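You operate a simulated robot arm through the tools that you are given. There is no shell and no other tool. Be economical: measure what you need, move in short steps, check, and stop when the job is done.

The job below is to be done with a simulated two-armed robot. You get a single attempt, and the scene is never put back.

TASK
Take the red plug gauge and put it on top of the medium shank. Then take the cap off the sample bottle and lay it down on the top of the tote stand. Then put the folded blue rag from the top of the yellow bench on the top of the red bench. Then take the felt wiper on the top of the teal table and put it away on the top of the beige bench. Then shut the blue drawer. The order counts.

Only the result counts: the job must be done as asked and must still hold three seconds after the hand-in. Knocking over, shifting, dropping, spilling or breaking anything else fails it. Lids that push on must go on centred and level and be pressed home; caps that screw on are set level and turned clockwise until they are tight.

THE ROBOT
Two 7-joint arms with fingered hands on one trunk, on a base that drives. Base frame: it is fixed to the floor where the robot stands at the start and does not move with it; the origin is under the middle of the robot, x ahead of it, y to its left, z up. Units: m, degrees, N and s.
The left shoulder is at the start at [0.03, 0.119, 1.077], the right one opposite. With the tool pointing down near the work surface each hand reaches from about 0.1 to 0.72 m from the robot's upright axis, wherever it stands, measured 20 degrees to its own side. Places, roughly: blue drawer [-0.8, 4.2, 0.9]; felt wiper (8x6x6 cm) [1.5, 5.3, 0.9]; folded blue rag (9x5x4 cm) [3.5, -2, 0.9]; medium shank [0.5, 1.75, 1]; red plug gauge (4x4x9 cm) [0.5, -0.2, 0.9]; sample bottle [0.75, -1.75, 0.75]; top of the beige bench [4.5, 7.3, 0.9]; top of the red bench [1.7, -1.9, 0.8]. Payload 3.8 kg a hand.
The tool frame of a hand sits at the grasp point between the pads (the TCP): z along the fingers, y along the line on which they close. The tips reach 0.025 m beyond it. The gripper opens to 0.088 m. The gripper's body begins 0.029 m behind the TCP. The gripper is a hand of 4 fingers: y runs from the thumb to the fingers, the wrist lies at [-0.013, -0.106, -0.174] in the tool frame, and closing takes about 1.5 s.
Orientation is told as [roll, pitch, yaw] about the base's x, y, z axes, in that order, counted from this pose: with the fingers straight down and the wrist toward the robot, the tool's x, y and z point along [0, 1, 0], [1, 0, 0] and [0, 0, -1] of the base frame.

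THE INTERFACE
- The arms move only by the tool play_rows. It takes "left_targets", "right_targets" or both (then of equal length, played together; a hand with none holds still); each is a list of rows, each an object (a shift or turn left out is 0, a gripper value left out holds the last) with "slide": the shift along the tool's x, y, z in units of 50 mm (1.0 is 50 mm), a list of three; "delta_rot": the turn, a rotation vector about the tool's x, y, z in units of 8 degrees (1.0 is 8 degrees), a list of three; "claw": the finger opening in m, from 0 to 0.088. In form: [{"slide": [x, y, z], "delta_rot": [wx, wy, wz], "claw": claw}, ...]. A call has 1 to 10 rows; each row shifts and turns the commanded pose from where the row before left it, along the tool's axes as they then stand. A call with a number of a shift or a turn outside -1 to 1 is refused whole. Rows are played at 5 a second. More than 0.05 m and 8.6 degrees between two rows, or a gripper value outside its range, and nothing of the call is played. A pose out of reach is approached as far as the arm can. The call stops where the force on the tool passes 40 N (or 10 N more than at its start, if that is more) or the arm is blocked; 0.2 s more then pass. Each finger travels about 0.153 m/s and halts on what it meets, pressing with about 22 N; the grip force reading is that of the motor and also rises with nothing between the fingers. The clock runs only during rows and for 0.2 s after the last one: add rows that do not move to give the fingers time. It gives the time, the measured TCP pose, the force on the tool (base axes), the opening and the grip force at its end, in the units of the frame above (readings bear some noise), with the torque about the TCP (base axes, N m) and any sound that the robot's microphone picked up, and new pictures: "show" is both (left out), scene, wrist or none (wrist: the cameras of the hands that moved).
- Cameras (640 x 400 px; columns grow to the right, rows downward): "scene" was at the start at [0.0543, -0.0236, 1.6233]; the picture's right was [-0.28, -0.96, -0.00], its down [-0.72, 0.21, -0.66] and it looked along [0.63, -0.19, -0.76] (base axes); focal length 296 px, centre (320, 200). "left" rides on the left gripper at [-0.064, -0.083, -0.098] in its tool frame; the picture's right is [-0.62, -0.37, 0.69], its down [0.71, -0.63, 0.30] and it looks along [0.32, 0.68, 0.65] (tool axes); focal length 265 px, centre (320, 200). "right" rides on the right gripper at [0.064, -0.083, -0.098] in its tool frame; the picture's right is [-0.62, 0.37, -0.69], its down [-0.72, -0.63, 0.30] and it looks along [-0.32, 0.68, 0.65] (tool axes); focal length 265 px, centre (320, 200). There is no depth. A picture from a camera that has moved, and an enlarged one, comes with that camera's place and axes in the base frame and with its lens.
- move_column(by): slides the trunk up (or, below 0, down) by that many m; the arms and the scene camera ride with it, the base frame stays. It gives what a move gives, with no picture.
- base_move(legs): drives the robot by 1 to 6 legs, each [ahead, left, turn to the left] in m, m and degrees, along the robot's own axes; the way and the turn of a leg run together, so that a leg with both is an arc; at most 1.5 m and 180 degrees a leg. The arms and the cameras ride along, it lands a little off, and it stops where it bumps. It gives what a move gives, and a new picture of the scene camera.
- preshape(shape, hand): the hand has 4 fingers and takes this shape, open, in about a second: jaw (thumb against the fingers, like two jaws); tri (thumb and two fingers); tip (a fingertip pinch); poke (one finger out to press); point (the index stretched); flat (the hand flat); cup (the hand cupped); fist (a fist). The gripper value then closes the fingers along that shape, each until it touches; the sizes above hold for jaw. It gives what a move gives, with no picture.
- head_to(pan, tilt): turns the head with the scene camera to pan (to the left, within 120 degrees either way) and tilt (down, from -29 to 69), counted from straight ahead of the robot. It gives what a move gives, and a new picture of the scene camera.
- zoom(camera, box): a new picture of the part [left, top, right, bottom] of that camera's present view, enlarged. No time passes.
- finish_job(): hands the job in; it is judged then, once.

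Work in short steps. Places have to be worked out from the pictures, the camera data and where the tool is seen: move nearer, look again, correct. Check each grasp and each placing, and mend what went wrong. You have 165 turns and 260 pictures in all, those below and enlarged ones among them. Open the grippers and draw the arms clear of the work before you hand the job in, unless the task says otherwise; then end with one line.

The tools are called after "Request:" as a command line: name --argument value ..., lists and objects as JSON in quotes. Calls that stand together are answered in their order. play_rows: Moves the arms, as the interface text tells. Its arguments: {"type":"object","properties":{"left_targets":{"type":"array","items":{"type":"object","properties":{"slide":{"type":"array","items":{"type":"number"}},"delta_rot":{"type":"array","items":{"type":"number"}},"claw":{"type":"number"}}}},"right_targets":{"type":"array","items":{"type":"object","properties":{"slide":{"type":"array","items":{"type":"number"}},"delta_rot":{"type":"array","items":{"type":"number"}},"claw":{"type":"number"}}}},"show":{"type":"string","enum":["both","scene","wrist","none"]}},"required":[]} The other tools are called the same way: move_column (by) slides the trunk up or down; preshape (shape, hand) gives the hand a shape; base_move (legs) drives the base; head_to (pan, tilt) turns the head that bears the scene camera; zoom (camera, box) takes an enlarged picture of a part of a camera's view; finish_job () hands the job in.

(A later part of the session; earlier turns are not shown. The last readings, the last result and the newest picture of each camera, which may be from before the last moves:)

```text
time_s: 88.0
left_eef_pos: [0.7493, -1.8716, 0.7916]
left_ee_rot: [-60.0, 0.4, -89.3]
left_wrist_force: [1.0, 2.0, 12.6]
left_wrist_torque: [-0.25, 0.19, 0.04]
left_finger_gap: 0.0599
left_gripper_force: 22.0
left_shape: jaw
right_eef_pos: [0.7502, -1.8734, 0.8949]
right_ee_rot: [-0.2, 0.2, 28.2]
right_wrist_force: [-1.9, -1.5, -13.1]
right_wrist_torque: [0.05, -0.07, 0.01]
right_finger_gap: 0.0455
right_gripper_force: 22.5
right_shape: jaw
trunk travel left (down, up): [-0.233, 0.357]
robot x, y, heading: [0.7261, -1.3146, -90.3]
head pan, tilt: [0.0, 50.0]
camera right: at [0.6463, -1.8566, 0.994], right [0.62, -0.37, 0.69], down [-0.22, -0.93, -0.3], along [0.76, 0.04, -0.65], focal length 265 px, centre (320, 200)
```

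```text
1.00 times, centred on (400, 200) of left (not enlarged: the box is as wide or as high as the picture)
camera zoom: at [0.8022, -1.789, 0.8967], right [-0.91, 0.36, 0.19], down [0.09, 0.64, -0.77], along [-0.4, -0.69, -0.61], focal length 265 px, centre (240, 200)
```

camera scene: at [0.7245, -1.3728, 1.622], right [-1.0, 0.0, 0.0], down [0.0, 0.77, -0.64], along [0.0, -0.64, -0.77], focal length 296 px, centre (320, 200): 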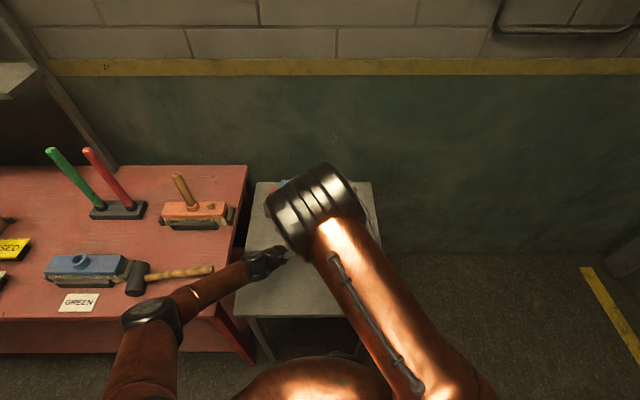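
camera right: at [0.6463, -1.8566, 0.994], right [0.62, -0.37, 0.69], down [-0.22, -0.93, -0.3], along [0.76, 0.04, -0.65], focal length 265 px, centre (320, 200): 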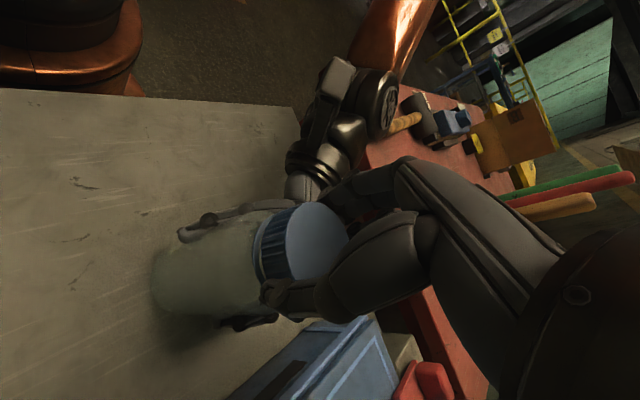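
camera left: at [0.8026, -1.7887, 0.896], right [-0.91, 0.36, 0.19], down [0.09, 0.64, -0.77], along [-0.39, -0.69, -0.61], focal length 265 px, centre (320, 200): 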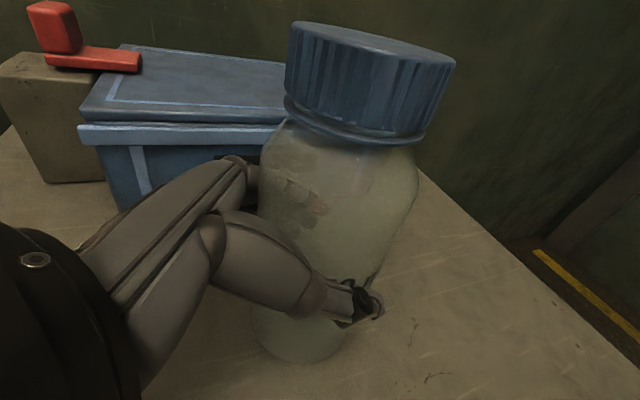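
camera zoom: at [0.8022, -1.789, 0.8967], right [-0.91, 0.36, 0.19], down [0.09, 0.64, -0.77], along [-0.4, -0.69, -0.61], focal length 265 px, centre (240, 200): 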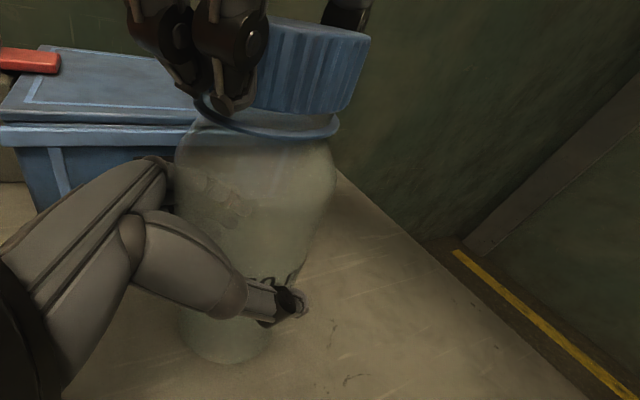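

The cap has risen off its ring and the bottle label hasn't turned, so unscrewing works. I'll ease down, rewind and do another stroke.

Request:
play_rows --right_targets '[{"slide": [0, 0, 0.06]}, {"claw": 0.088}, {}, {"delta_rot": [0, 0, 1]}, {"delta_rot": [0, 0, 1]}, {"delta_rot": [0, 0, 1]}, {"delta_rot": [0, 0, 1]}, {"delta_rot": [0, 0, 1]}, {"delta_rot": [0, 0, 1]}, {"delta_rot": [0, 0, 1]}]' --show "none"

Request:
play_rows --right_targets '[{"delta_rot": [0, 0, 1]}, {"delta_rot": [0, 0, 1]}, {"delta_rot": [0, 0, 1]}, {"delta_rot": [0, 0, 1]}, {"delta_rot": [0, 0, 1]}, {"delta_rot": [0, 0, 1]}, {}]' --show "none"

Request:
play_rows --right_targets '[{"claw": 0.065}, {"claw": 0.03}, {"claw": 0.03}, {"claw": 0.03}, {"delta_rot": [0, 0, -1]}, {"delta_rot": [0, 0, -1], "slide": [0, 0, -0.003]}, {"delta_rot": [0, 0, -1], "slide": [0, 0, -0.003]}, {"delta_rot": [0, 0, -1], "slide": [0, 0, -0.003]}, {"delta_rot": [0, 0, -1], "slide": [0, 0, -0.003]}, {"delta_rot": [0, 0, -1], "slide": [0, 0, -0.003]}]' --show "none"

Request:
play_rows --right_targets '[{"delta_rot": [0, 0, -1], "slide": [0, 0, -0.003]}, {"delta_rot": [0, 0, -1], "slide": [0, 0, -0.003]}, {"delta_rot": [0, 0, -1], "slide": [0, 0, -0.003]}, {"delta_rot": [0, 0, -1], "slide": [0, 0, -0.003]}, {"delta_rot": [0, 0, -1], "slide": [0, 0, -0.003]}, {"delta_rot": [0, 0, -1], "slide": [0, 0, -0.003]}, {"delta_rot": [0, 0, -1], "slide": [0, 0, -0.003]}, {"slide": [0, 0, -0.04]}, {"slide": [0, 0, -0.04]}, {}]' --show "wrist"

Request:
zoom --camera "left" --box '[240, 0, 560, 200]'

```text
time_s: 90.2
left_eef_pos: [0.75, -1.8715, 0.7921]
left_ee_rot: [-59.9, 0.3, -89.2]
left_wrist_force: [-1.0, 0.7, 1.1]
left_wrist_torque: [0.0, 0.0, -0.02]
left_finger_gap: 0.0598
left_gripper_force: 22.1
left_shape: jaw
right_eef_pos: [0.7504, -1.8733, 0.8944]
right_ee_rot: [-0.3, -0.2, -27.9]
right_wrist_force: [1.0, -0.3, -0.2]
right_wrist_torque: [-0.01, 0.0, 0.0]
right_finger_gap: 0.0877
right_gripper_force: 0.1
right_shape: jaw
trunk travel left (down, up): [-0.233, 0.357]
robot x, y, heading: [0.7273, -1.3154, -90.2]
head pan, tilt: [0.0, 50.0]
```

```text
time_s: 91.8
left_eef_pos: [0.7494, -1.8722, 0.7906]
left_ee_rot: [-59.9, 0.3, -89.2]
left_wrist_force: [-0.9, 0.5, 0.9]
left_wrist_torque: [-0.01, -0.01, 0.04]
left_finger_gap: 0.0602
left_gripper_force: 22.2
left_shape: jaw
right_eef_pos: [0.7489, -1.8745, 0.8942]
right_ee_rot: [0.1, -0.3, -75.8]
right_wrist_force: [0.6, -0.3, 0.2]
right_wrist_torque: [0.01, 0.0, 0.0]
right_finger_gap: 0.0873
right_gripper_force: 0.0
right_shape: jaw
trunk travel left (down, up): [-0.233, 0.357]
robot x, y, heading: [0.723, -1.3145, -90.3]
head pan, tilt: [0.0, 50.0]
```

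```text
time_s: 94.0
left_eef_pos: [0.7488, -1.8705, 0.7912]
left_ee_rot: [-59.8, 0.4, -89.4]
left_wrist_force: [1.9, 0.4, 0.6]
left_wrist_torque: [-0.05, 0.0, 0.07]
left_finger_gap: 0.0599
left_gripper_force: 21.3
left_shape: jaw
right_eef_pos: [0.7498, -1.8736, 0.895]
right_ee_rot: [-0.2, -0.2, -27.6]
right_wrist_force: [-1.2, 0.5, 1.0]
right_wrist_torque: [0.04, 0.0, -0.07]
right_finger_gap: 0.0458
right_gripper_force: 22.2
right_shape: jaw
trunk travel left (down, up): [-0.233, 0.357]
robot x, y, heading: [0.7229, -1.3125, -90.4]
head pan, tilt: [0.0, 50.0]
```

```text
time_s: 96.2
left_eef_pos: [0.7501, -1.8713, 0.7906]
left_ee_rot: [-59.9, 0.3, -89.3]
left_wrist_force: [0.8, 1.5, 2.0]
left_wrist_torque: [-0.09, 0.1, -0.03]
left_finger_gap: 0.0598
left_gripper_force: 21.9
left_shape: jaw
right_eef_pos: [0.7507, -1.8732, 0.8991]
right_ee_rot: [-0.2, 0.0, 28.3]
right_wrist_force: [-1.6, -1.7, -1.7]
right_wrist_torque: [0.0, 0.03, 0.0]
right_finger_gap: 0.0459
right_gripper_force: 21.5
right_shape: jaw
trunk travel left (down, up): [-0.233, 0.357]
robot x, y, heading: [0.7252, -1.3147, -90.3]
head pan, tilt: [0.0, 50.0]
camera right: at [0.6462, -1.8569, 0.9968], right [0.62, -0.37, 0.7], down [-0.22, -0.93, -0.3], along [0.76, 0.04, -0.65], focal length 265 px, centre (320, 200)
```

right: 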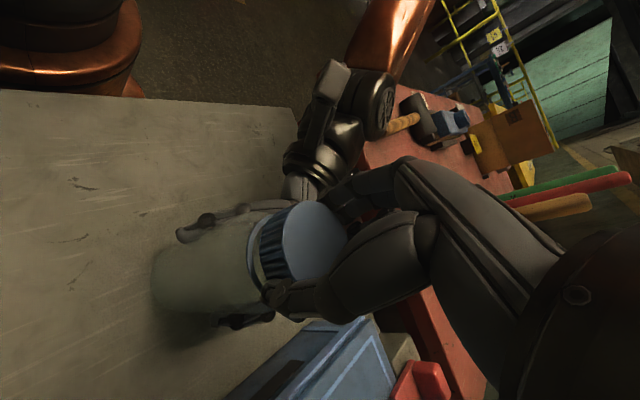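

```text
2.00 times, centred on (400, 100) of left
camera zoom: at [0.8024, -1.7887, 0.896], right [-0.91, 0.36, 0.19], down [0.09, 0.64, -0.77], along [-0.39, -0.68, -0.61], focal length 531 px, centre (160, 400)
```

zoom: 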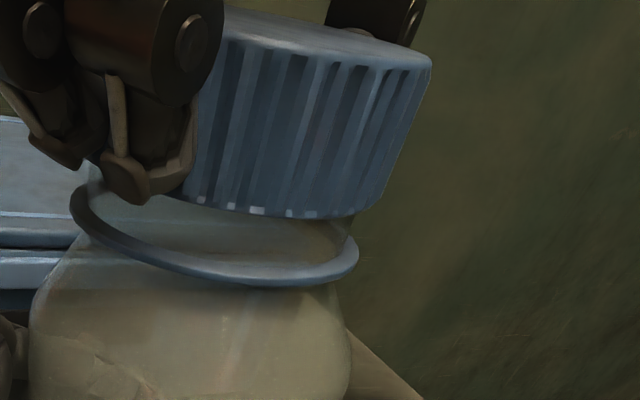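

The lift force is now only about 1.7 N, so the cap looks free. I'll raise it gently.

Request:
play_rows --right_targets '[{"slide": [0, 0, -0.15]}, {"slide": [0, 0, -0.25]}, {"slide": [0, 0, -0.4]}, {"slide": [0, 0, -0.6]}, {"slide": [0, 0, -0.6]}, {}]' --show "both"

Request:
zoom --camera "left" --box '[160, 0, 640, 300]'

```text
time_s: 97.6
left_eef_pos: [0.7486, -1.8719, 0.791]
left_ee_rot: [-60.0, 0.3, -89.3]
left_wrist_force: [0.2, 0.5, 1.3]
left_wrist_torque: [-0.05, 0.04, -0.03]
left_finger_gap: 0.0598
left_gripper_force: 21.9
left_shape: jaw
right_eef_pos: [0.7502, -1.8731, 0.9997]
right_ee_rot: [-0.1, 0.0, 28.3]
right_wrist_force: [-0.4, 0.0, 0.2]
right_wrist_torque: [0.0, -0.03, -0.02]
right_finger_gap: 0.0458
right_gripper_force: 22.4
right_shape: jaw
trunk travel left (down, up): [-0.233, 0.357]
robot x, y, heading: [0.7272, -1.3152, -90.2]
head pan, tilt: [0.0, 50.0]
camera scene: at [0.7244, -1.3728, 1.622], right [-1.0, 0.0, 0.0], down [0.0, 0.77, -0.64], along [0.0, -0.64, -0.77], focal length 296 px, centre (320, 200)
camera right: at [0.6459, -1.8563, 1.0972], right [0.62, -0.37, 0.7], down [-0.22, -0.93, -0.3], along [0.76, 0.04, -0.65], focal length 265 px, centre (320, 200)
```

scene: 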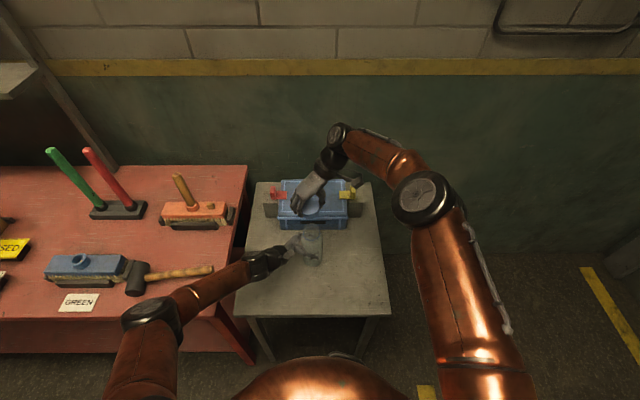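
right: 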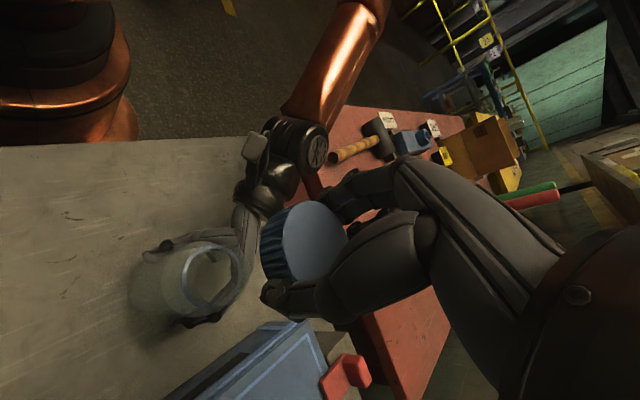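

```text
1.33 times, centred on (400, 150) of left
camera zoom: at [0.8026, -1.7887, 0.8961], right [-0.91, 0.36, 0.19], down [0.09, 0.64, -0.77], along [-0.39, -0.69, -0.61], focal length 354 px, centre (213, 267)
```

zoom: 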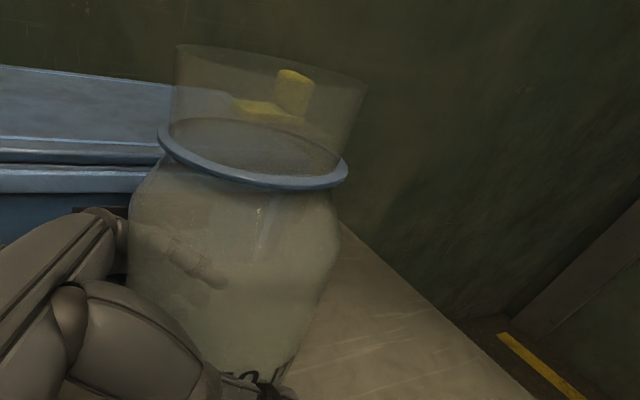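

The cap is off and held. I'll rotate the right hand partway back, then carry the cap to a free spot on the stand at about (0.625, −1.79), and hover.

Request:
play_rows --right_targets '[{"delta_rot": [0, 0, 1]}, {"delta_rot": [0, 0, 1]}, {"delta_rot": [0, 0, 1]}, {"delta_rot": [0, 0, 1]}, {"delta_rot": [0, 0, 1]}, {"delta_rot": [0, 0, 1]}, {}]' --show "none"

Request:
play_rows --right_targets '[{"slide": [0.18, -0.728, 0]}, {"slide": [0.18, -0.728, 0]}, {"slide": [0.18, -0.728, 0]}, {"slide": [0.18, -0.728, 0]}, {"slide": [0, 0, 0.8]}, {"slide": [0, 0, 0.8]}, {"slide": [0, 0, 0.8]}, {}]'

```text
time_s: 99.2
left_eef_pos: [0.7496, -1.8719, 0.7911]
left_ee_rot: [-60.0, 0.3, -89.4]
left_wrist_force: [0.9, -0.7, 0.8]
left_wrist_torque: [-0.02, -0.02, 0.03]
left_finger_gap: 0.0597
left_gripper_force: 22.1
left_shape: jaw
right_eef_pos: [0.75, -1.8747, 1.0004]
right_ee_rot: [-0.2, -0.2, -19.8]
right_wrist_force: [0.0, 0.0, 0.3]
right_wrist_torque: [0.01, -0.01, 0.01]
right_finger_gap: 0.0456
right_gripper_force: 21.9
right_shape: jaw
trunk travel left (down, up): [-0.233, 0.357]
robot x, y, heading: [0.7257, -1.3162, -90.1]
head pan, tilt: [0.0, 50.0]
```

```text
time_s: 101.0
left_eef_pos: [0.7491, -1.8724, 0.7909]
left_ee_rot: [-59.9, 0.2, -89.3]
left_wrist_force: [-0.9, -0.3, 1.1]
left_wrist_torque: [-0.05, 0.03, -0.03]
left_finger_gap: 0.0598
left_gripper_force: 22.1
left_shape: jaw
right_eef_pos: [0.6245, -1.7917, 0.8787]
right_ee_rot: [-0.2, -0.1, -19.6]
right_wrist_force: [0.4, 0.7, 0.0]
right_wrist_torque: [0.02, 0.04, -0.01]
right_finger_gap: 0.0457
right_gripper_force: 22.5
right_shape: jaw
trunk travel left (down, up): [-0.233, 0.357]
robot x, y, heading: [0.7235, -1.3144, -90.5]
head pan, tilt: [0.0, 50.0]
camera scene: at [0.7243, -1.3727, 1.622], right [-1.0, 0.0, 0.0], down [0.0, 0.77, -0.64], along [0.0, -0.64, -0.77], focal length 296 px, centre (320, 200)
camera right: at [0.5677, -1.7027, 0.9761], right [0.14, -0.7, 0.7], down [-0.83, -0.46, -0.3], along [0.54, -0.54, -0.65], focal length 265 px, centre (320, 200)
```

scene: 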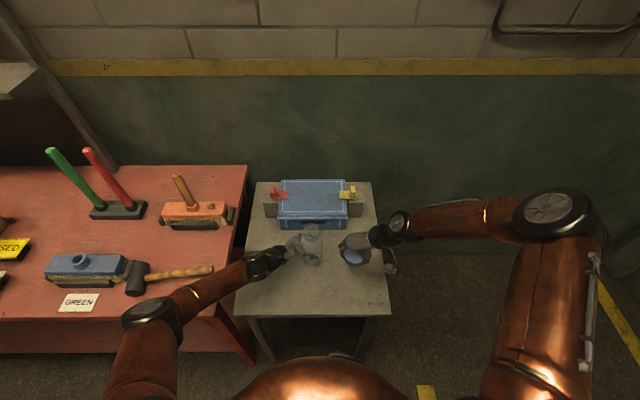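
right: 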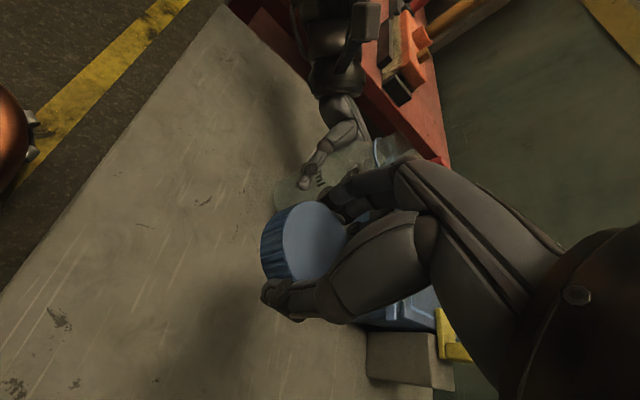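

The spot below is clear. I'll lower quickly to about 0.79, then slowly to contact.

Request:
play_rows --right_targets '[{"slide": [0, 0, 0.6]}, {"slide": [0, 0, 0.6]}, {"slide": [0, 0, 0.4]}, {"slide": [0, 0, 0.15]}, {"slide": [0, 0, 0.15]}, {}]' --show "wrist"

Request:
zoom --camera "scene" --box '[260, 200, 420, 300]'

```text
time_s: 102.4
left_eef_pos: [0.75, -1.8725, 0.7904]
left_ee_rot: [-59.8, 0.3, -89.3]
left_wrist_force: [-0.3, 0.1, 1.3]
left_wrist_torque: [-0.05, 0.0, 0.02]
left_finger_gap: 0.0597
left_gripper_force: 21.6
left_shape: jaw
right_eef_pos: [0.6241, -1.7922, 0.7831]
right_ee_rot: [-0.2, -0.1, -19.7]
right_wrist_force: [0.0, -0.1, -0.2]
right_wrist_torque: [-0.01, 0.0, 0.0]
right_finger_gap: 0.0458
right_gripper_force: 22.4
right_shape: jaw
trunk travel left (down, up): [-0.233, 0.357]
robot x, y, heading: [0.7244, -1.3167, -90.1]
head pan, tilt: [0.0, 50.0]
camera right: at [0.5689, -1.7033, 0.8808], right [0.14, -0.7, 0.7], down [-0.83, -0.46, -0.3], along [0.54, -0.54, -0.65], focal length 265 px, centre (320, 200)
```

right: 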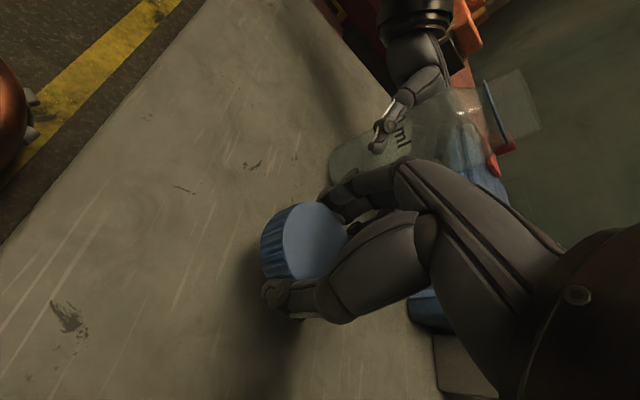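

```text
4.00 times, centred on (340, 250) of scene
camera zoom: at [0.7243, -1.3728, 1.622], right [-1.0, 0.0, 0.0], down [0.0, 0.77, -0.64], along [0.0, -0.64, -0.77], focal length 1186 px, centre (240, 0)
```

zoom: 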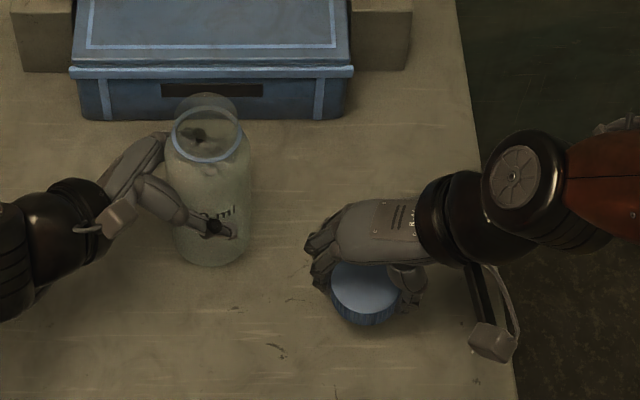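

Not in contact yet. I'll keep lowering in small steps.

Request:
play_rows --right_targets '[{"slide": [0, 0, 0.15]}, {"slide": [0, 0, 0.1]}, {"slide": [0, 0, 0.1]}, {"slide": [0, 0, 0.1]}, {"slide": [0, 0, 0.1]}, {}]' --show "wrist"

```text
time_s: 103.8
left_eef_pos: [0.7506, -1.8717, 0.7919]
left_ee_rot: [-59.9, 0.4, -89.3]
left_wrist_force: [1.0, -0.5, -0.3]
left_wrist_torque: [-0.04, 0.0, 0.02]
left_finger_gap: 0.0598
left_gripper_force: 22.2
left_shape: jaw
right_eef_pos: [0.6255, -1.7918, 0.7551]
right_ee_rot: [-0.3, -0.2, -19.8]
right_wrist_force: [0.3, 0.3, 0.2]
right_wrist_torque: [0.0, 0.05, 0.01]
right_finger_gap: 0.0457
right_gripper_force: 22.1
right_shape: jaw
trunk travel left (down, up): [-0.233, 0.357]
robot x, y, heading: [0.7256, -1.3153, -90.3]
head pan, tilt: [0.0, 50.0]
camera right: at [0.5686, -1.7033, 0.8534], right [0.14, -0.7, 0.7], down [-0.83, -0.46, -0.3], along [0.53, -0.54, -0.65], focal length 265 px, centre (320, 200)
```

right: 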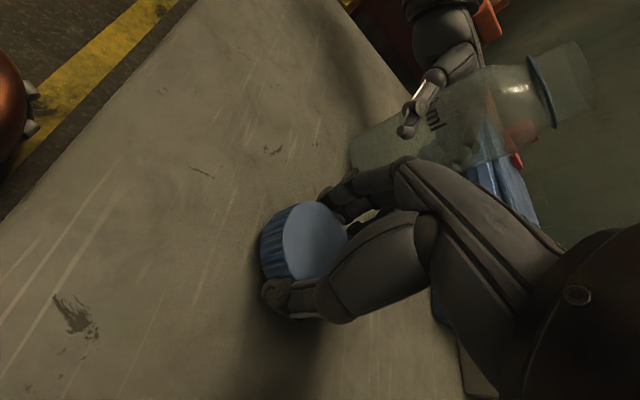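

Request:
play_rows --right_targets '[{"slide": [0, 0, 0.08]}, {"slide": [0, 0, 0.08]}, {"slide": [0, 0, 0.06]}, {"slide": [0, 0, 0.06]}, {}]' --show "wrist"

```text
time_s: 105.0
left_eef_pos: [0.7507, -1.8703, 0.7924]
left_ee_rot: [-60.0, 0.2, -89.3]
left_wrist_force: [0.2, 0.0, -1.4]
left_wrist_torque: [-0.01, -0.02, -0.02]
left_finger_gap: 0.0598
left_gripper_force: 22.0
left_shape: jaw
right_eef_pos: [0.6262, -1.7924, 0.7458]
right_ee_rot: [-0.5, -0.6, -19.7]
right_wrist_force: [-3.4, 2.1, 39.4]
right_wrist_torque: [0.45, 0.74, -0.04]
right_finger_gap: 0.0462
right_gripper_force: 21.8
right_shape: jaw
trunk travel left (down, up): [-0.233, 0.357]
robot x, y, heading: [0.7253, -1.3132, -89.9]
head pan, tilt: [0.0, 50.0]
camera right: at [0.5697, -1.703, 0.8424], right [0.13, -0.7, 0.7], down [-0.83, -0.46, -0.3], along [0.54, -0.54, -0.65], focal length 265 px, centre (320, 200)
```

right: 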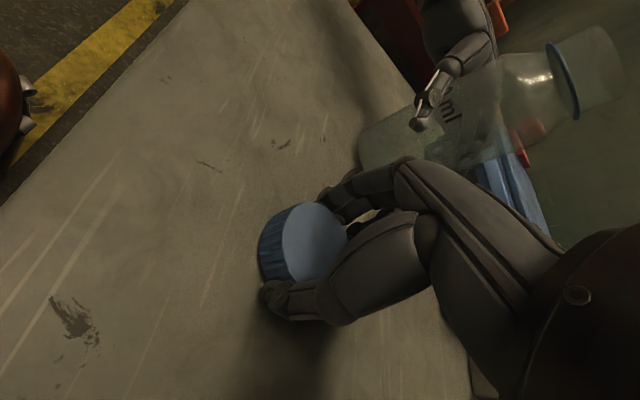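

There's firm contact with the table, 39 N. I'll ease up a few mm, open and lift away.

Request:
play_rows --right_targets '[{"slide": [0, 0, -0.07]}, {}, {"claw": 0.06}, {"claw": 0.088}, {"claw": 0.088}, {"slide": [0, 0, -0.4]}, {"slide": [0, 0, -0.8]}, {"slide": [0, 0, -0.9]}, {"slide": [0, 0, -0.9]}, {}]'

```text
time_s: 107.2
left_eef_pos: [0.7499, -1.872, 0.79]
left_ee_rot: [-59.9, 0.3, -89.3]
left_wrist_force: [0.1, 0.6, 2.4]
left_wrist_torque: [0.01, -0.04, 0.0]
left_finger_gap: 0.0596
left_gripper_force: 22.4
left_shape: jaw
right_eef_pos: [0.6274, -1.7904, 0.8976]
right_ee_rot: [-0.1, -0.2, -19.7]
right_wrist_force: [-0.2, -0.2, 0.3]
right_wrist_torque: [-0.01, 0.01, 0.0]
right_finger_gap: 0.0877
right_gripper_force: 0.1
right_shape: jaw
trunk travel left (down, up): [-0.233, 0.357]
robot x, y, heading: [0.7273, -1.313, -89.7]
head pan, tilt: [0.0, 50.0]
camera scene: at [0.7241, -1.3728, 1.6219], right [-1.0, 0.0, 0.0], down [0.0, 0.77, -0.64], along [0.0, -0.64, -0.77], focal length 296 px, centre (320, 200)
camera right: at [0.5694, -1.7023, 0.9943], right [0.14, -0.71, 0.7], down [-0.83, -0.46, -0.3], along [0.54, -0.54, -0.65], focal length 265 px, centre (320, 200)
```

scene: 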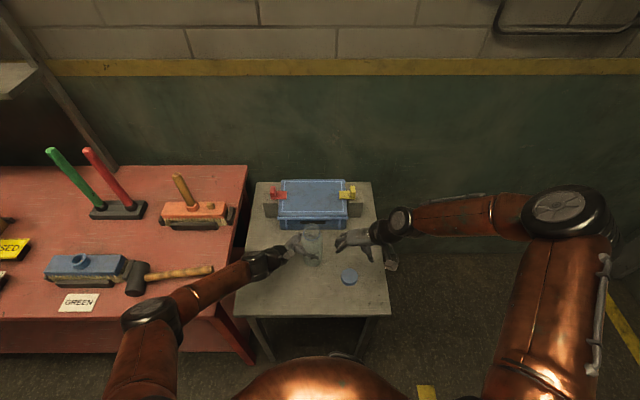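
right: 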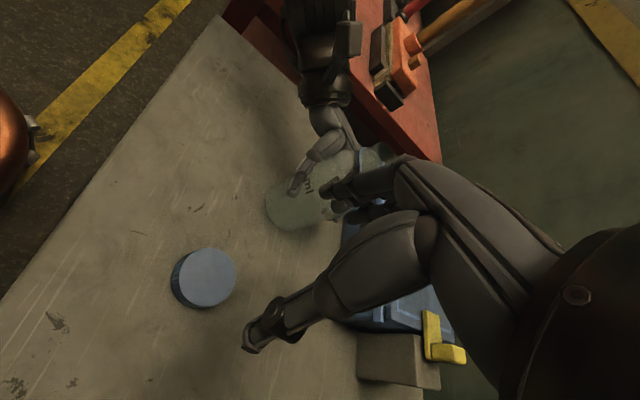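

The cap is lying on the stand. Before releasing the bottle I'll lower the left hand about 2 mm to make sure it's seated.

Request:
play_rows --left_targets '[{"slide": [0.035, 0, 0.02]}, {}, {}]' --show "none"

```text
time_s: 108.0
left_eef_pos: [0.7509, -1.8704, 0.7903]
left_ee_rot: [-60.0, 0.3, -89.4]
left_wrist_force: [0.4, 1.8, 9.6]
left_wrist_torque: [-0.13, -0.04, 0.0]
left_finger_gap: 0.0597
left_gripper_force: 21.7
left_shape: jaw
right_eef_pos: [0.6268, -1.7921, 0.8967]
right_ee_rot: [-0.2, -0.2, -19.6]
right_wrist_force: [1.0, -0.9, 0.1]
right_wrist_torque: [0.03, 0.0, 0.03]
right_finger_gap: 0.0874
right_gripper_force: 0.0
right_shape: jaw
trunk travel left (down, up): [-0.233, 0.357]
robot x, y, heading: [0.7262, -1.3157, -90.2]
head pan, tilt: [0.0, 50.0]
```

The bottle is seated (9.6 N reaction). I'll open the left hand and back straight out along its axis, then up.

Request:
play_rows --left_targets '[{"claw": 0.07}, {"claw": 0.088}, {"claw": 0.088}, {"slide": [0, 0, -0.4]}, {"slide": [0, 0, -0.7]}, {"slide": [0, 0, -0.8]}, {"slide": [0, 0, -0.8]}, {"slide": [-0.6, 0, -0.6]}, {"slide": [-0.7, 0, -0.5]}, {}]' --show "scene"

Request:
zoom --camera "scene" --box '[240, 170, 400, 295]'

```text
time_s: 110.2
left_eef_pos: [0.8816, -1.8707, 0.9396]
left_ee_rot: [-59.9, 0.4, -89.3]
left_wrist_force: [-0.2, 0.4, 0.6]
left_wrist_torque: [-0.03, -0.01, -0.01]
left_finger_gap: 0.088
left_gripper_force: 0.0
left_shape: jaw
right_eef_pos: [0.626, -1.791, 0.896]
right_ee_rot: [-0.2, -0.2, -19.7]
right_wrist_force: [0.1, -1.0, 0.4]
right_wrist_torque: [0.04, 0.0, 0.02]
right_finger_gap: 0.0877
right_gripper_force: 0.1
right_shape: jaw
trunk travel left (down, up): [-0.233, 0.357]
robot x, y, heading: [0.7267, -1.3138, -90.2]
head pan, tilt: [0.0, 50.0]
camera scene: at [0.7244, -1.3731, 1.6219], right [-1.0, 0.0, 0.0], down [0.0, 0.77, -0.64], along [0.0, -0.64, -0.77], focal length 296 px, centre (320, 200)
```

scene: 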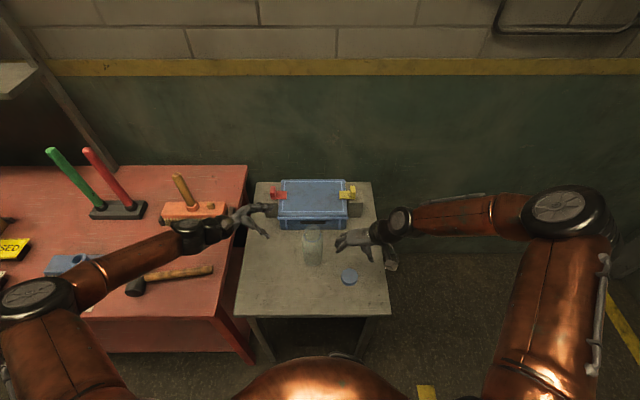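

```text
3.20 times, centred on (320, 232) of scene
camera zoom: at [0.7244, -1.3731, 1.6219], right [-1.0, 0.0, 0.0], down [0.0, 0.77, -0.64], along [0.0, -0.64, -0.77], focal length 949 px, centre (320, 96)
```

zoom: 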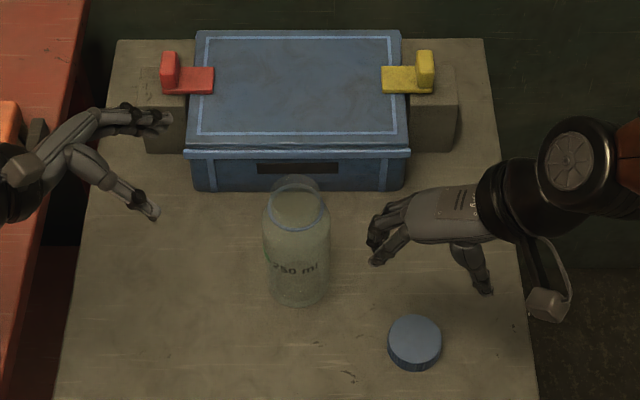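

The bottle is upright and unmoved, with the cap flat on the stand. I'll raise both arms and restore their neutral orientations for travel.

Request:
play_rows --left_targets '[{"slide": [-0.8, 0, -0.46]}, {"slide": [-0.8, 0, -0.46]}, {"slide": [-0.8, 0, -0.46]}, {"slide": [-0.8, 0, -0.46]}, {"slide": [-0.8, 0, -0.46]}, {"slide": [-0.8, -0.1, -0.46]}, {"slide": [0, -0.8, 0]}, {"slide": [0, -0.8, 0]}, {"slide": [0, -0.8, 0]}, {}]' --right_targets '[{"slide": [0, 0, -0.9]}, {"slide": [0, 0, -0.9]}, {"slide": [0, 0, -0.9]}, {"slide": [0, 0, -0.9]}, {"slide": [0, 0, -0.9]}, {"slide": [0, 0, -0.9]}, {"slide": [0, 0, -0.8]}, {}, {}, {}]' --show "none"

Request:
play_rows --left_targets '[{"delta_rot": [0, 0.94, 0]}, {"delta_rot": [0, 0.94, 0]}, {"delta_rot": [0, 0.94, 0]}, {"delta_rot": [0, 0.94, 0]}, {"delta_rot": [0, 0.94, 0]}, {"delta_rot": [0, 0.94, 0]}, {"delta_rot": [0, 0.94, 0]}, {"delta_rot": [0, 0.94, 0]}, {}, {}]' --right_targets '[{"delta_rot": [0, 0, 0.98]}, {"delta_rot": [0, 0, 0.98]}, {"delta_rot": [0, 0, 0.98]}, {"delta_rot": [0, 0, 0.98]}, {"delta_rot": [0, 0, 0.98]}, {"delta_rot": [0, 0, 0.98]}, {"delta_rot": [0, 0, 0.98]}, {"delta_rot": [0, 0, 0.98]}, {"delta_rot": [0, 0, 0.98]}, {}]' --show "scene"

```text
time_s: 112.4
left_eef_pos: [0.8793, -1.7497, 1.2187]
left_ee_rot: [-60.0, 0.4, -89.3]
left_wrist_force: [0.1, -1.0, 0.2]
left_wrist_torque: [0.02, -0.06, -0.04]
left_finger_gap: 0.0879
left_gripper_force: 0.0
left_shape: jaw
right_eef_pos: [0.6233, -1.7899, 1.2045]
right_ee_rot: [-0.2, -0.2, -19.7]
right_wrist_force: [0.0, -0.8, -0.2]
right_wrist_torque: [-0.01, 0.0, 0.03]
right_finger_gap: 0.0875
right_gripper_force: 0.2
right_shape: jaw
trunk travel left (down, up): [-0.233, 0.357]
robot x, y, heading: [0.7274, -1.312, -90.1]
head pan, tilt: [0.0, 50.0]
```

```text
time_s: 114.6
left_eef_pos: [0.8784, -1.7483, 1.2187]
left_ee_rot: [0.3, 0.3, -89.3]
left_wrist_force: [-0.2, 0.8, 1.0]
left_wrist_torque: [0.01, -0.01, 0.04]
left_finger_gap: 0.088
left_gripper_force: 0.1
left_shape: jaw
right_eef_pos: [0.6236, -1.7895, 1.2052]
right_ee_rot: [0.2, -0.4, -90.4]
right_wrist_force: [-0.4, 0.3, 0.8]
right_wrist_torque: [-0.04, -0.02, 0.02]
right_finger_gap: 0.0878
right_gripper_force: 0.2
right_shape: jaw
trunk travel left (down, up): [-0.233, 0.357]
robot x, y, heading: [0.728, -1.317, -90.3]
head pan, tilt: [0.0, 50.0]
camera scene: at [0.7239, -1.3728, 1.622], right [-1.0, 0.0, 0.0], down [0.0, 0.77, -0.64], along [0.0, -0.64, -0.77], focal length 296 px, centre (320, 200)
```

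scene: 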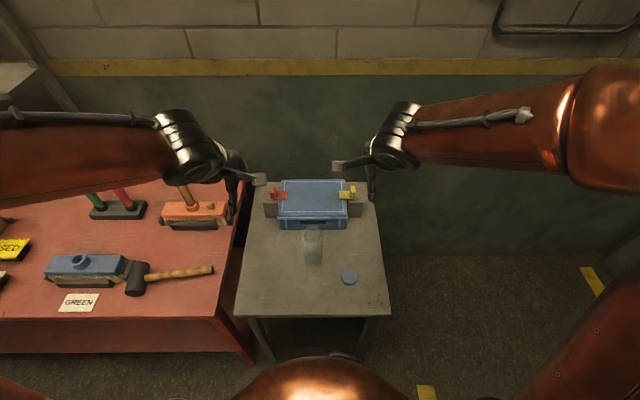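

I'll pull both hands back to a travel pose, back off the stand, and drive left (+x) along the benches.

Request:
play_rows --left_targets '[{"slide": [0.3, -0.6, -0.5]}, {"slide": [0.3, -0.6, -0.5]}, {"slide": [0.3, -0.6, -0.5]}, {"slide": [0, -0.6, -0.3]}, {}]' --right_targets '[{"slide": [-0.3, -0.6, -0.3]}, {"slide": [-0.3, -0.6, -0.3]}, {"slide": [-0.3, -0.6, -0.3]}, {"slide": [-0.3, -0.6, -0.2]}, {}]' --show "none"

Request:
base_move --legs '[[-0.26, 0, 0], [0, 1.3, 0]]'

Request:
head_to --pan 40 --tilt 35

```text
time_s: 115.8
left_eef_pos: [0.9224, -1.6296, 1.3095]
left_ee_rot: [0.2, 0.4, -89.3]
left_wrist_force: [0.0, -0.2, 0.1]
left_wrist_torque: [0.03, 0.01, 0.04]
left_finger_gap: 0.0877
left_gripper_force: 0.0
left_shape: jaw
right_eef_pos: [0.5654, -1.6713, 1.2598]
right_ee_rot: [0.1, -0.2, -90.2]
right_wrist_force: [0.9, -0.4, 0.9]
right_wrist_torque: [0.01, 0.0, 0.02]
right_finger_gap: 0.0876
right_gripper_force: 0.1
right_shape: jaw
trunk travel left (down, up): [-0.233, 0.357]
robot x, y, heading: [0.7278, -1.3149, -90.0]
head pan, tilt: [0.0, 50.0]
```

```text
time_s: 123.9
left_eef_pos: [2.2365, -1.3539, 1.3091]
left_ee_rot: [0.2, 0.3, -88.1]
left_wrist_force: [0.0, -0.5, 0.8]
left_wrist_torque: [-0.03, -0.02, 0.0]
left_finger_gap: 0.0881
left_gripper_force: 0.0
left_shape: jaw
right_eef_pos: [1.8806, -1.4013, 1.2605]
right_ee_rot: [0.1, -0.3, -89.0]
right_wrist_force: [0.4, 0.1, 0.4]
right_wrist_torque: [0.01, 0.03, 0.0]
right_finger_gap: 0.0878
right_gripper_force: 0.0
right_shape: jaw
trunk travel left (down, up): [-0.233, 0.357]
robot x, y, heading: [2.0326, -1.0415, -88.8]
head pan, tilt: [0.0, 50.0]
camera scene: at [2.0337, -1.101, 1.622], right [-1.0, -0.02, 0.0], down [-0.01, 0.77, -0.64], along [0.01, -0.64, -0.77], focal length 296 px, centre (320, 200)
```

scene: 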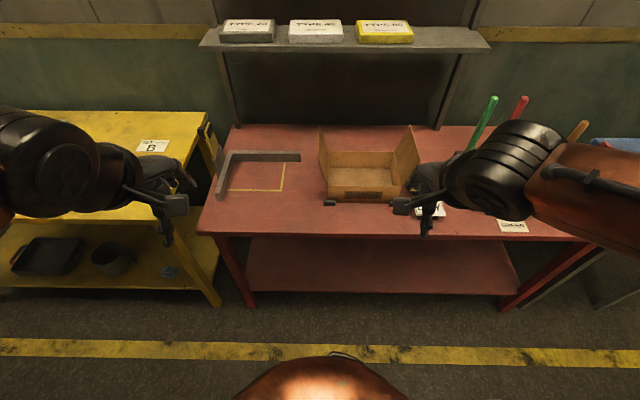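

```text
time_s: 124.9
left_eef_pos: [2.2363, -1.3517, 1.3106]
left_ee_rot: [0.3, 0.2, -88.1]
left_wrist_force: [0.4, 0.8, -0.3]
left_wrist_torque: [-0.04, 0.01, -0.01]
left_finger_gap: 0.088
left_gripper_force: 0.0
left_shape: jaw
right_eef_pos: [1.881, -1.4009, 1.2603]
right_ee_rot: [0.0, -0.3, -89.0]
right_wrist_force: [0.4, 0.1, -0.2]
right_wrist_torque: [0.0, 0.01, -0.01]
right_finger_gap: 0.0875
right_gripper_force: 0.0
right_shape: jaw
trunk travel left (down, up): [-0.233, 0.357]
robot x, y, heading: [2.0332, -1.04, -89.0]
head pan, tilt: [40.0, 35.0]
camera scene: at [2.0898, -1.0905, 1.6437], right [-0.75, -0.66, 0.0], down [-0.38, 0.43, -0.82], along [0.54, -0.62, -0.57], focal length 296 px, centre (320, 200)
```

scene: 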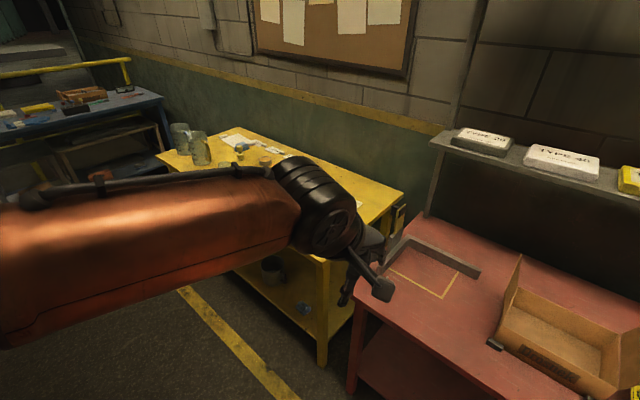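

There's free space on the red bench near x≈2.3. I'll drive on to the yellow bench.

Request:
base_move --legs '[[0, 1.3, -1]]'

Request:
head_to --pan 0 --tilt 48

```text
time_s: 131.5
left_eef_pos: [3.526, -1.3514, 1.3102]
left_ee_rot: [0.2, 0.3, -89.6]
left_wrist_force: [0.0, 0.2, 0.5]
left_wrist_torque: [0.04, -0.02, -0.01]
left_finger_gap: 0.0881
left_gripper_force: 0.1
left_shape: jaw
right_eef_pos: [3.1699, -1.3907, 1.2611]
right_ee_rot: [0.1, -0.3, -90.6]
right_wrist_force: [0.0, 0.7, -0.3]
right_wrist_torque: [0.01, 0.03, 0.0]
right_finger_gap: 0.0878
right_gripper_force: 0.0
right_shape: jaw
trunk travel left (down, up): [-0.233, 0.357]
robot x, y, heading: [3.334, -1.0383, -90.5]
head pan, tilt: [40.0, 35.0]
camera scene: at [3.3877, -1.0854, 1.6437], right [-0.77, -0.64, 0.0], down [-0.36, 0.44, -0.82], along [0.52, -0.63, -0.57], focal length 296 px, centre (320, 200)
```

scene: 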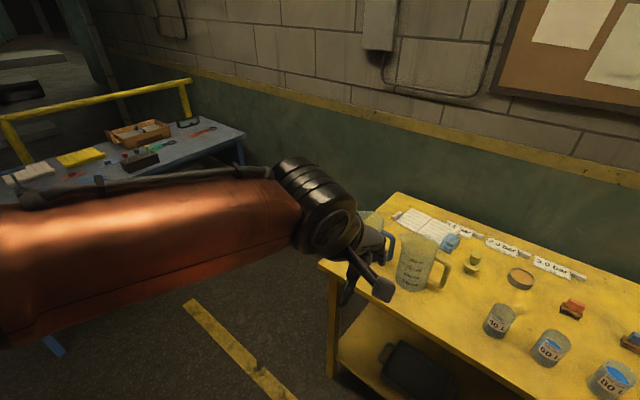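

```text
time_s: 132.5
left_eef_pos: [3.527, -1.3511, 1.3093]
left_ee_rot: [0.3, 0.3, -89.6]
left_wrist_force: [0.3, 0.3, 0.1]
left_wrist_torque: [0.01, 0.0, 0.03]
left_finger_gap: 0.0875
left_gripper_force: 0.1
left_shape: jaw
right_eef_pos: [3.1702, -1.3897, 1.2605]
right_ee_rot: [0.1, -0.3, -90.6]
right_wrist_force: [-0.6, 0.5, 0.3]
right_wrist_torque: [0.03, 0.02, 0.01]
right_finger_gap: 0.0878
right_gripper_force: 0.0
right_shape: jaw
trunk travel left (down, up): [-0.233, 0.357]
robot x, y, heading: [3.334, -1.0372, -90.2]
head pan, tilt: [0.0, 48.0]
camera scene: at [3.3308, -1.0962, 1.6247], right [-1.0, 0.01, 0.0], down [0.01, 0.74, -0.67], along [-0.01, -0.67, -0.74], focal length 296 px, centre (320, 200)
```

scene: 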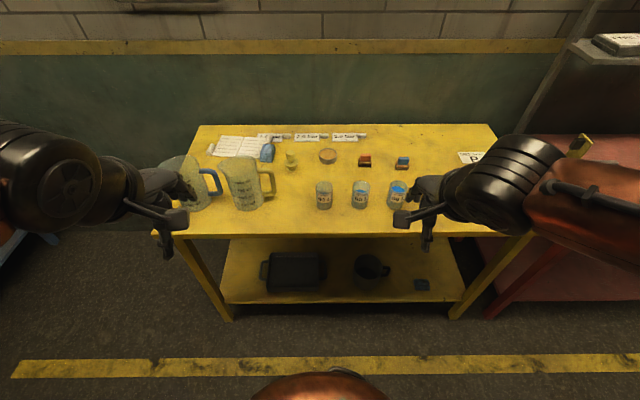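

Request:
zoom --camera "scene" --box '[190, 120, 430, 215]'

Request:
zoom --camera "left" --box '[0, 0, 640, 400]'

Request:
zoom --camera "right" --box '[0, 0, 640, 400]'

```text
2.67 times, centred on (310, 168) of scene
camera zoom: at [3.3308, -1.0962, 1.6247], right [-1.0, 0.01, 0.0], down [0.01, 0.74, -0.67], along [-0.01, -0.67, -0.74], focal length 791 px, centre (347, 287)
```

zoom: 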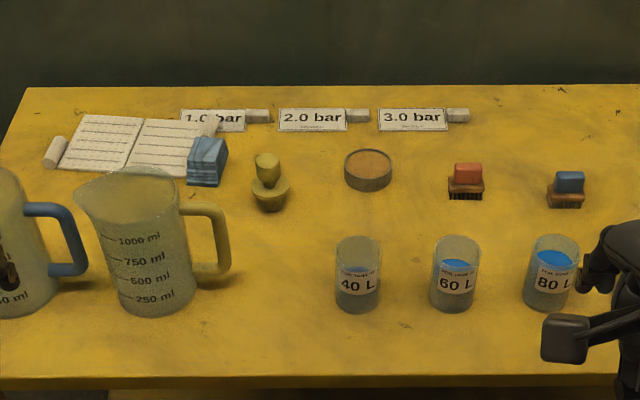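

```text
1.00 times, centred on (320, 200) of left (not enlarged: the box is as wide or as high as the picture)
camera zoom: at [3.4622, -1.2695, 1.4085], right [-0.62, 0.37, -0.69], down [0.71, 0.64, -0.3], along [0.33, -0.68, -0.66], focal length 265 px, centre (320, 200)
```

zoom: 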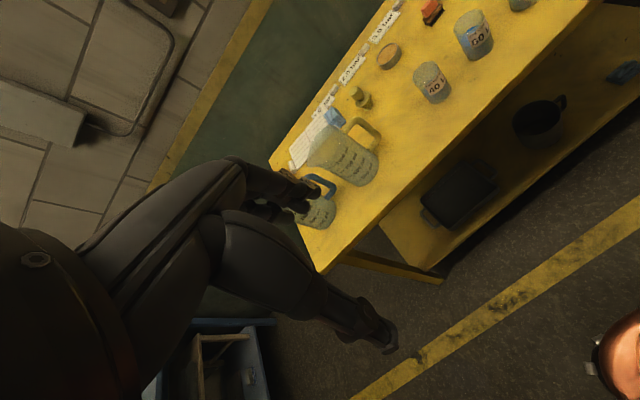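

```text
1.00 times, centred on (320, 200) of right (not enlarged: the box is as wide or as high as the picture)
camera zoom: at [3.2349, -1.3075, 1.3588], right [-0.62, -0.36, 0.69], down [-0.71, 0.64, -0.31], along [-0.33, -0.68, -0.65], focal length 265 px, centre (320, 200)
```

zoom: 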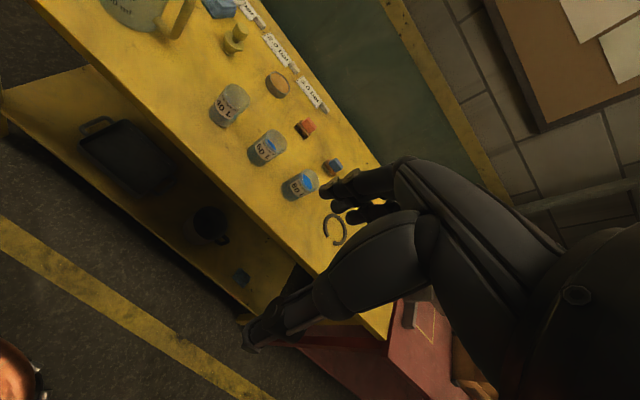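

The rag is the blue block at the edge of the open notebook, about (3.52, −2.02). I'll zoom on it for its orientation.

Request:
zoom --camera "scene" --box '[240, 125, 320, 205]'

Request:
zoom --camera "left" --box '[270, 70, 430, 210]'

```text
5.00 times, centred on (280, 165) of scene
camera zoom: at [3.3308, -1.0962, 1.6247], right [-1.0, 0.01, 0.0], down [0.01, 0.74, -0.67], along [-0.01, -0.67, -0.74], focal length 1482 px, centre (520, 375)
```

zoom: 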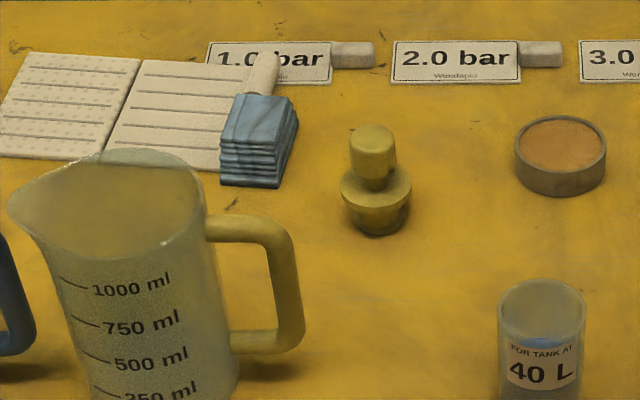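

```text
2.86 times, centred on (350, 140) of left
camera zoom: at [3.4622, -1.2695, 1.4085], right [-0.62, 0.37, -0.69], down [0.71, 0.64, -0.3], along [0.33, -0.68, -0.66], focal length 758 px, centre (234, 371)
```

zoom: 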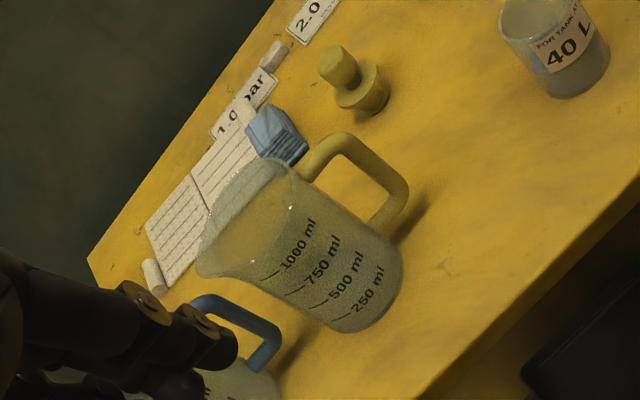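

The rag lies with its long side front-to-back, so I'll grip it across its 5 cm width with the right hand turned 90°. I need to get closer first, so I'll look steeply down to judge the gap between base and bench.

Request:
head_to --pan 0 --tilt 69

```text
time_s: 133.4
left_eef_pos: [3.5268, -1.3513, 1.3097]
left_ee_rot: [0.2, 0.4, -89.7]
left_wrist_force: [-0.4, -0.6, 0.1]
left_wrist_torque: [-0.01, -0.05, 0.01]
left_finger_gap: 0.0879
left_gripper_force: 0.1
left_shape: jaw
right_eef_pos: [3.1701, -1.3915, 1.2612]
right_ee_rot: [0.1, -0.4, -90.7]
right_wrist_force: [0.7, 0.1, 1.1]
right_wrist_torque: [-0.02, 0.01, -0.03]
right_finger_gap: 0.0878
right_gripper_force: 0.0
right_shape: jaw
trunk travel left (down, up): [-0.233, 0.357]
robot x, y, heading: [3.3312, -1.0353, -90.4]
head pan, tilt: [0.0, 68.8]
camera scene: at [3.3309, -1.0734, 1.6001], right [-1.0, 0.01, 0.0], down [0.01, 0.93, -0.36], along [0.0, -0.36, -0.93], focal length 296 px, centre (320, 200)
```

scene: 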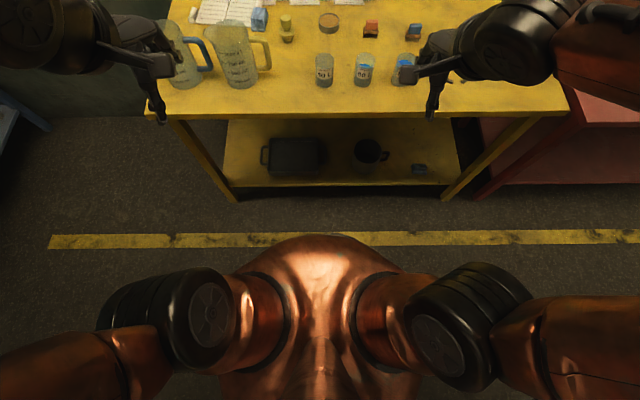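

The chest extends only about 0.17 m ahead of the axis. I'll drive left 0.25 m and ahead 0.27 m, leaving about 0.3 m to the bench edge.

Request:
base_move --legs '[[0, 0.25, 0.3], [0.27, 0, 0]]'

Request:
head_to --pan 0 --tilt 50

Request:
zoom --camera "right" --box '[0, 0, 640, 400]'

```text
time_s: 136.7
left_eef_pos: [3.7758, -1.626, 1.3103]
left_ee_rot: [0.1, 0.4, -89.6]
left_wrist_force: [-0.1, 0.2, 0.0]
left_wrist_torque: [-0.03, 0.01, -0.01]
left_finger_gap: 0.0876
left_gripper_force: 0.1
left_shape: jaw
right_eef_pos: [3.4192, -1.6645, 1.261]
right_ee_rot: [0.0, -0.3, -90.5]
right_wrist_force: [-0.6, -0.4, -0.1]
right_wrist_torque: [0.02, 0.05, 0.03]
right_finger_gap: 0.0875
right_gripper_force: 0.1
right_shape: jaw
trunk travel left (down, up): [-0.233, 0.357]
robot x, y, heading: [3.5834, -1.3062, -90.5]
head pan, tilt: [0.0, 68.8]
camera scene: at [3.5798, -1.3478, 1.6], right [-1.0, 0.01, 0.0], down [0.01, 0.93, -0.36], along [0.0, -0.36, -0.93], focal length 296 px, centre (320, 200)
```

scene: 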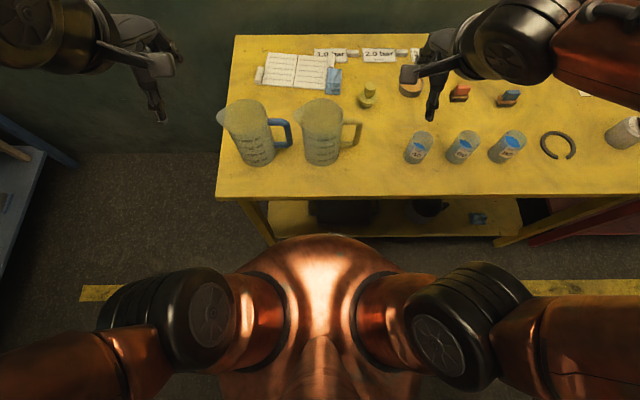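

```text
time_s: 137.5
left_eef_pos: [3.775, -1.6248, 1.3098]
left_ee_rot: [0.1, 0.3, -89.6]
left_wrist_force: [0.3, 0.2, 0.1]
left_wrist_torque: [-0.02, 0.04, -0.02]
left_finger_gap: 0.0879
left_gripper_force: 0.0
left_shape: jaw
right_eef_pos: [3.4183, -1.6637, 1.2608]
right_ee_rot: [0.0, -0.4, -90.6]
right_wrist_force: [-0.6, 0.0, -0.4]
right_wrist_torque: [-0.02, 0.0, -0.02]
right_finger_gap: 0.0876
right_gripper_force: 0.1
right_shape: jaw
trunk travel left (down, up): [-0.233, 0.357]
robot x, y, heading: [3.5806, -1.3084, -90.5]
head pan, tilt: [0.0, 50.0]
camera scene: at [3.5796, -1.3672, 1.6219], right [-1.0, 0.01, 0.0], down [0.01, 0.77, -0.64], along [-0.01, -0.64, -0.77], focal length 296 px, centre (320, 200)
```

scene: 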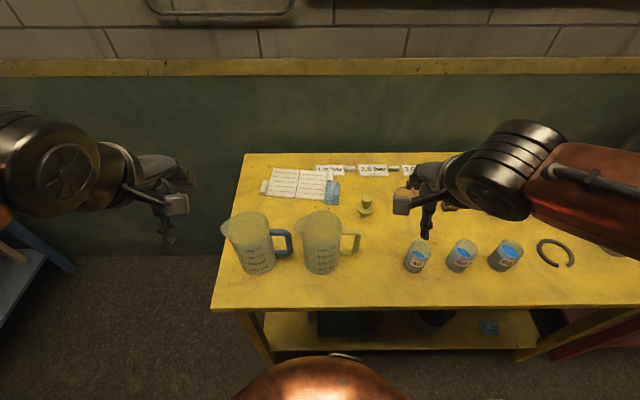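

```text
1.00 times, centred on (320, 200) of right (not enlarged: the box is as wide or as high as the picture)
camera zoom: at [3.4837, -1.5803, 1.3589], right [-0.63, -0.36, 0.69], down [-0.71, 0.64, -0.31], along [-0.33, -0.68, -0.65], focal length 265 px, centre (320, 200)
```

zoom: 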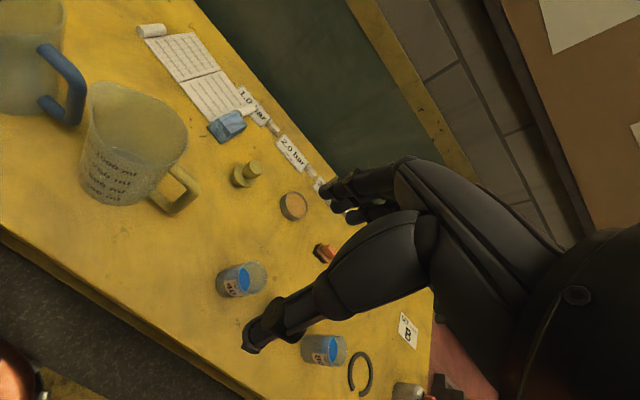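

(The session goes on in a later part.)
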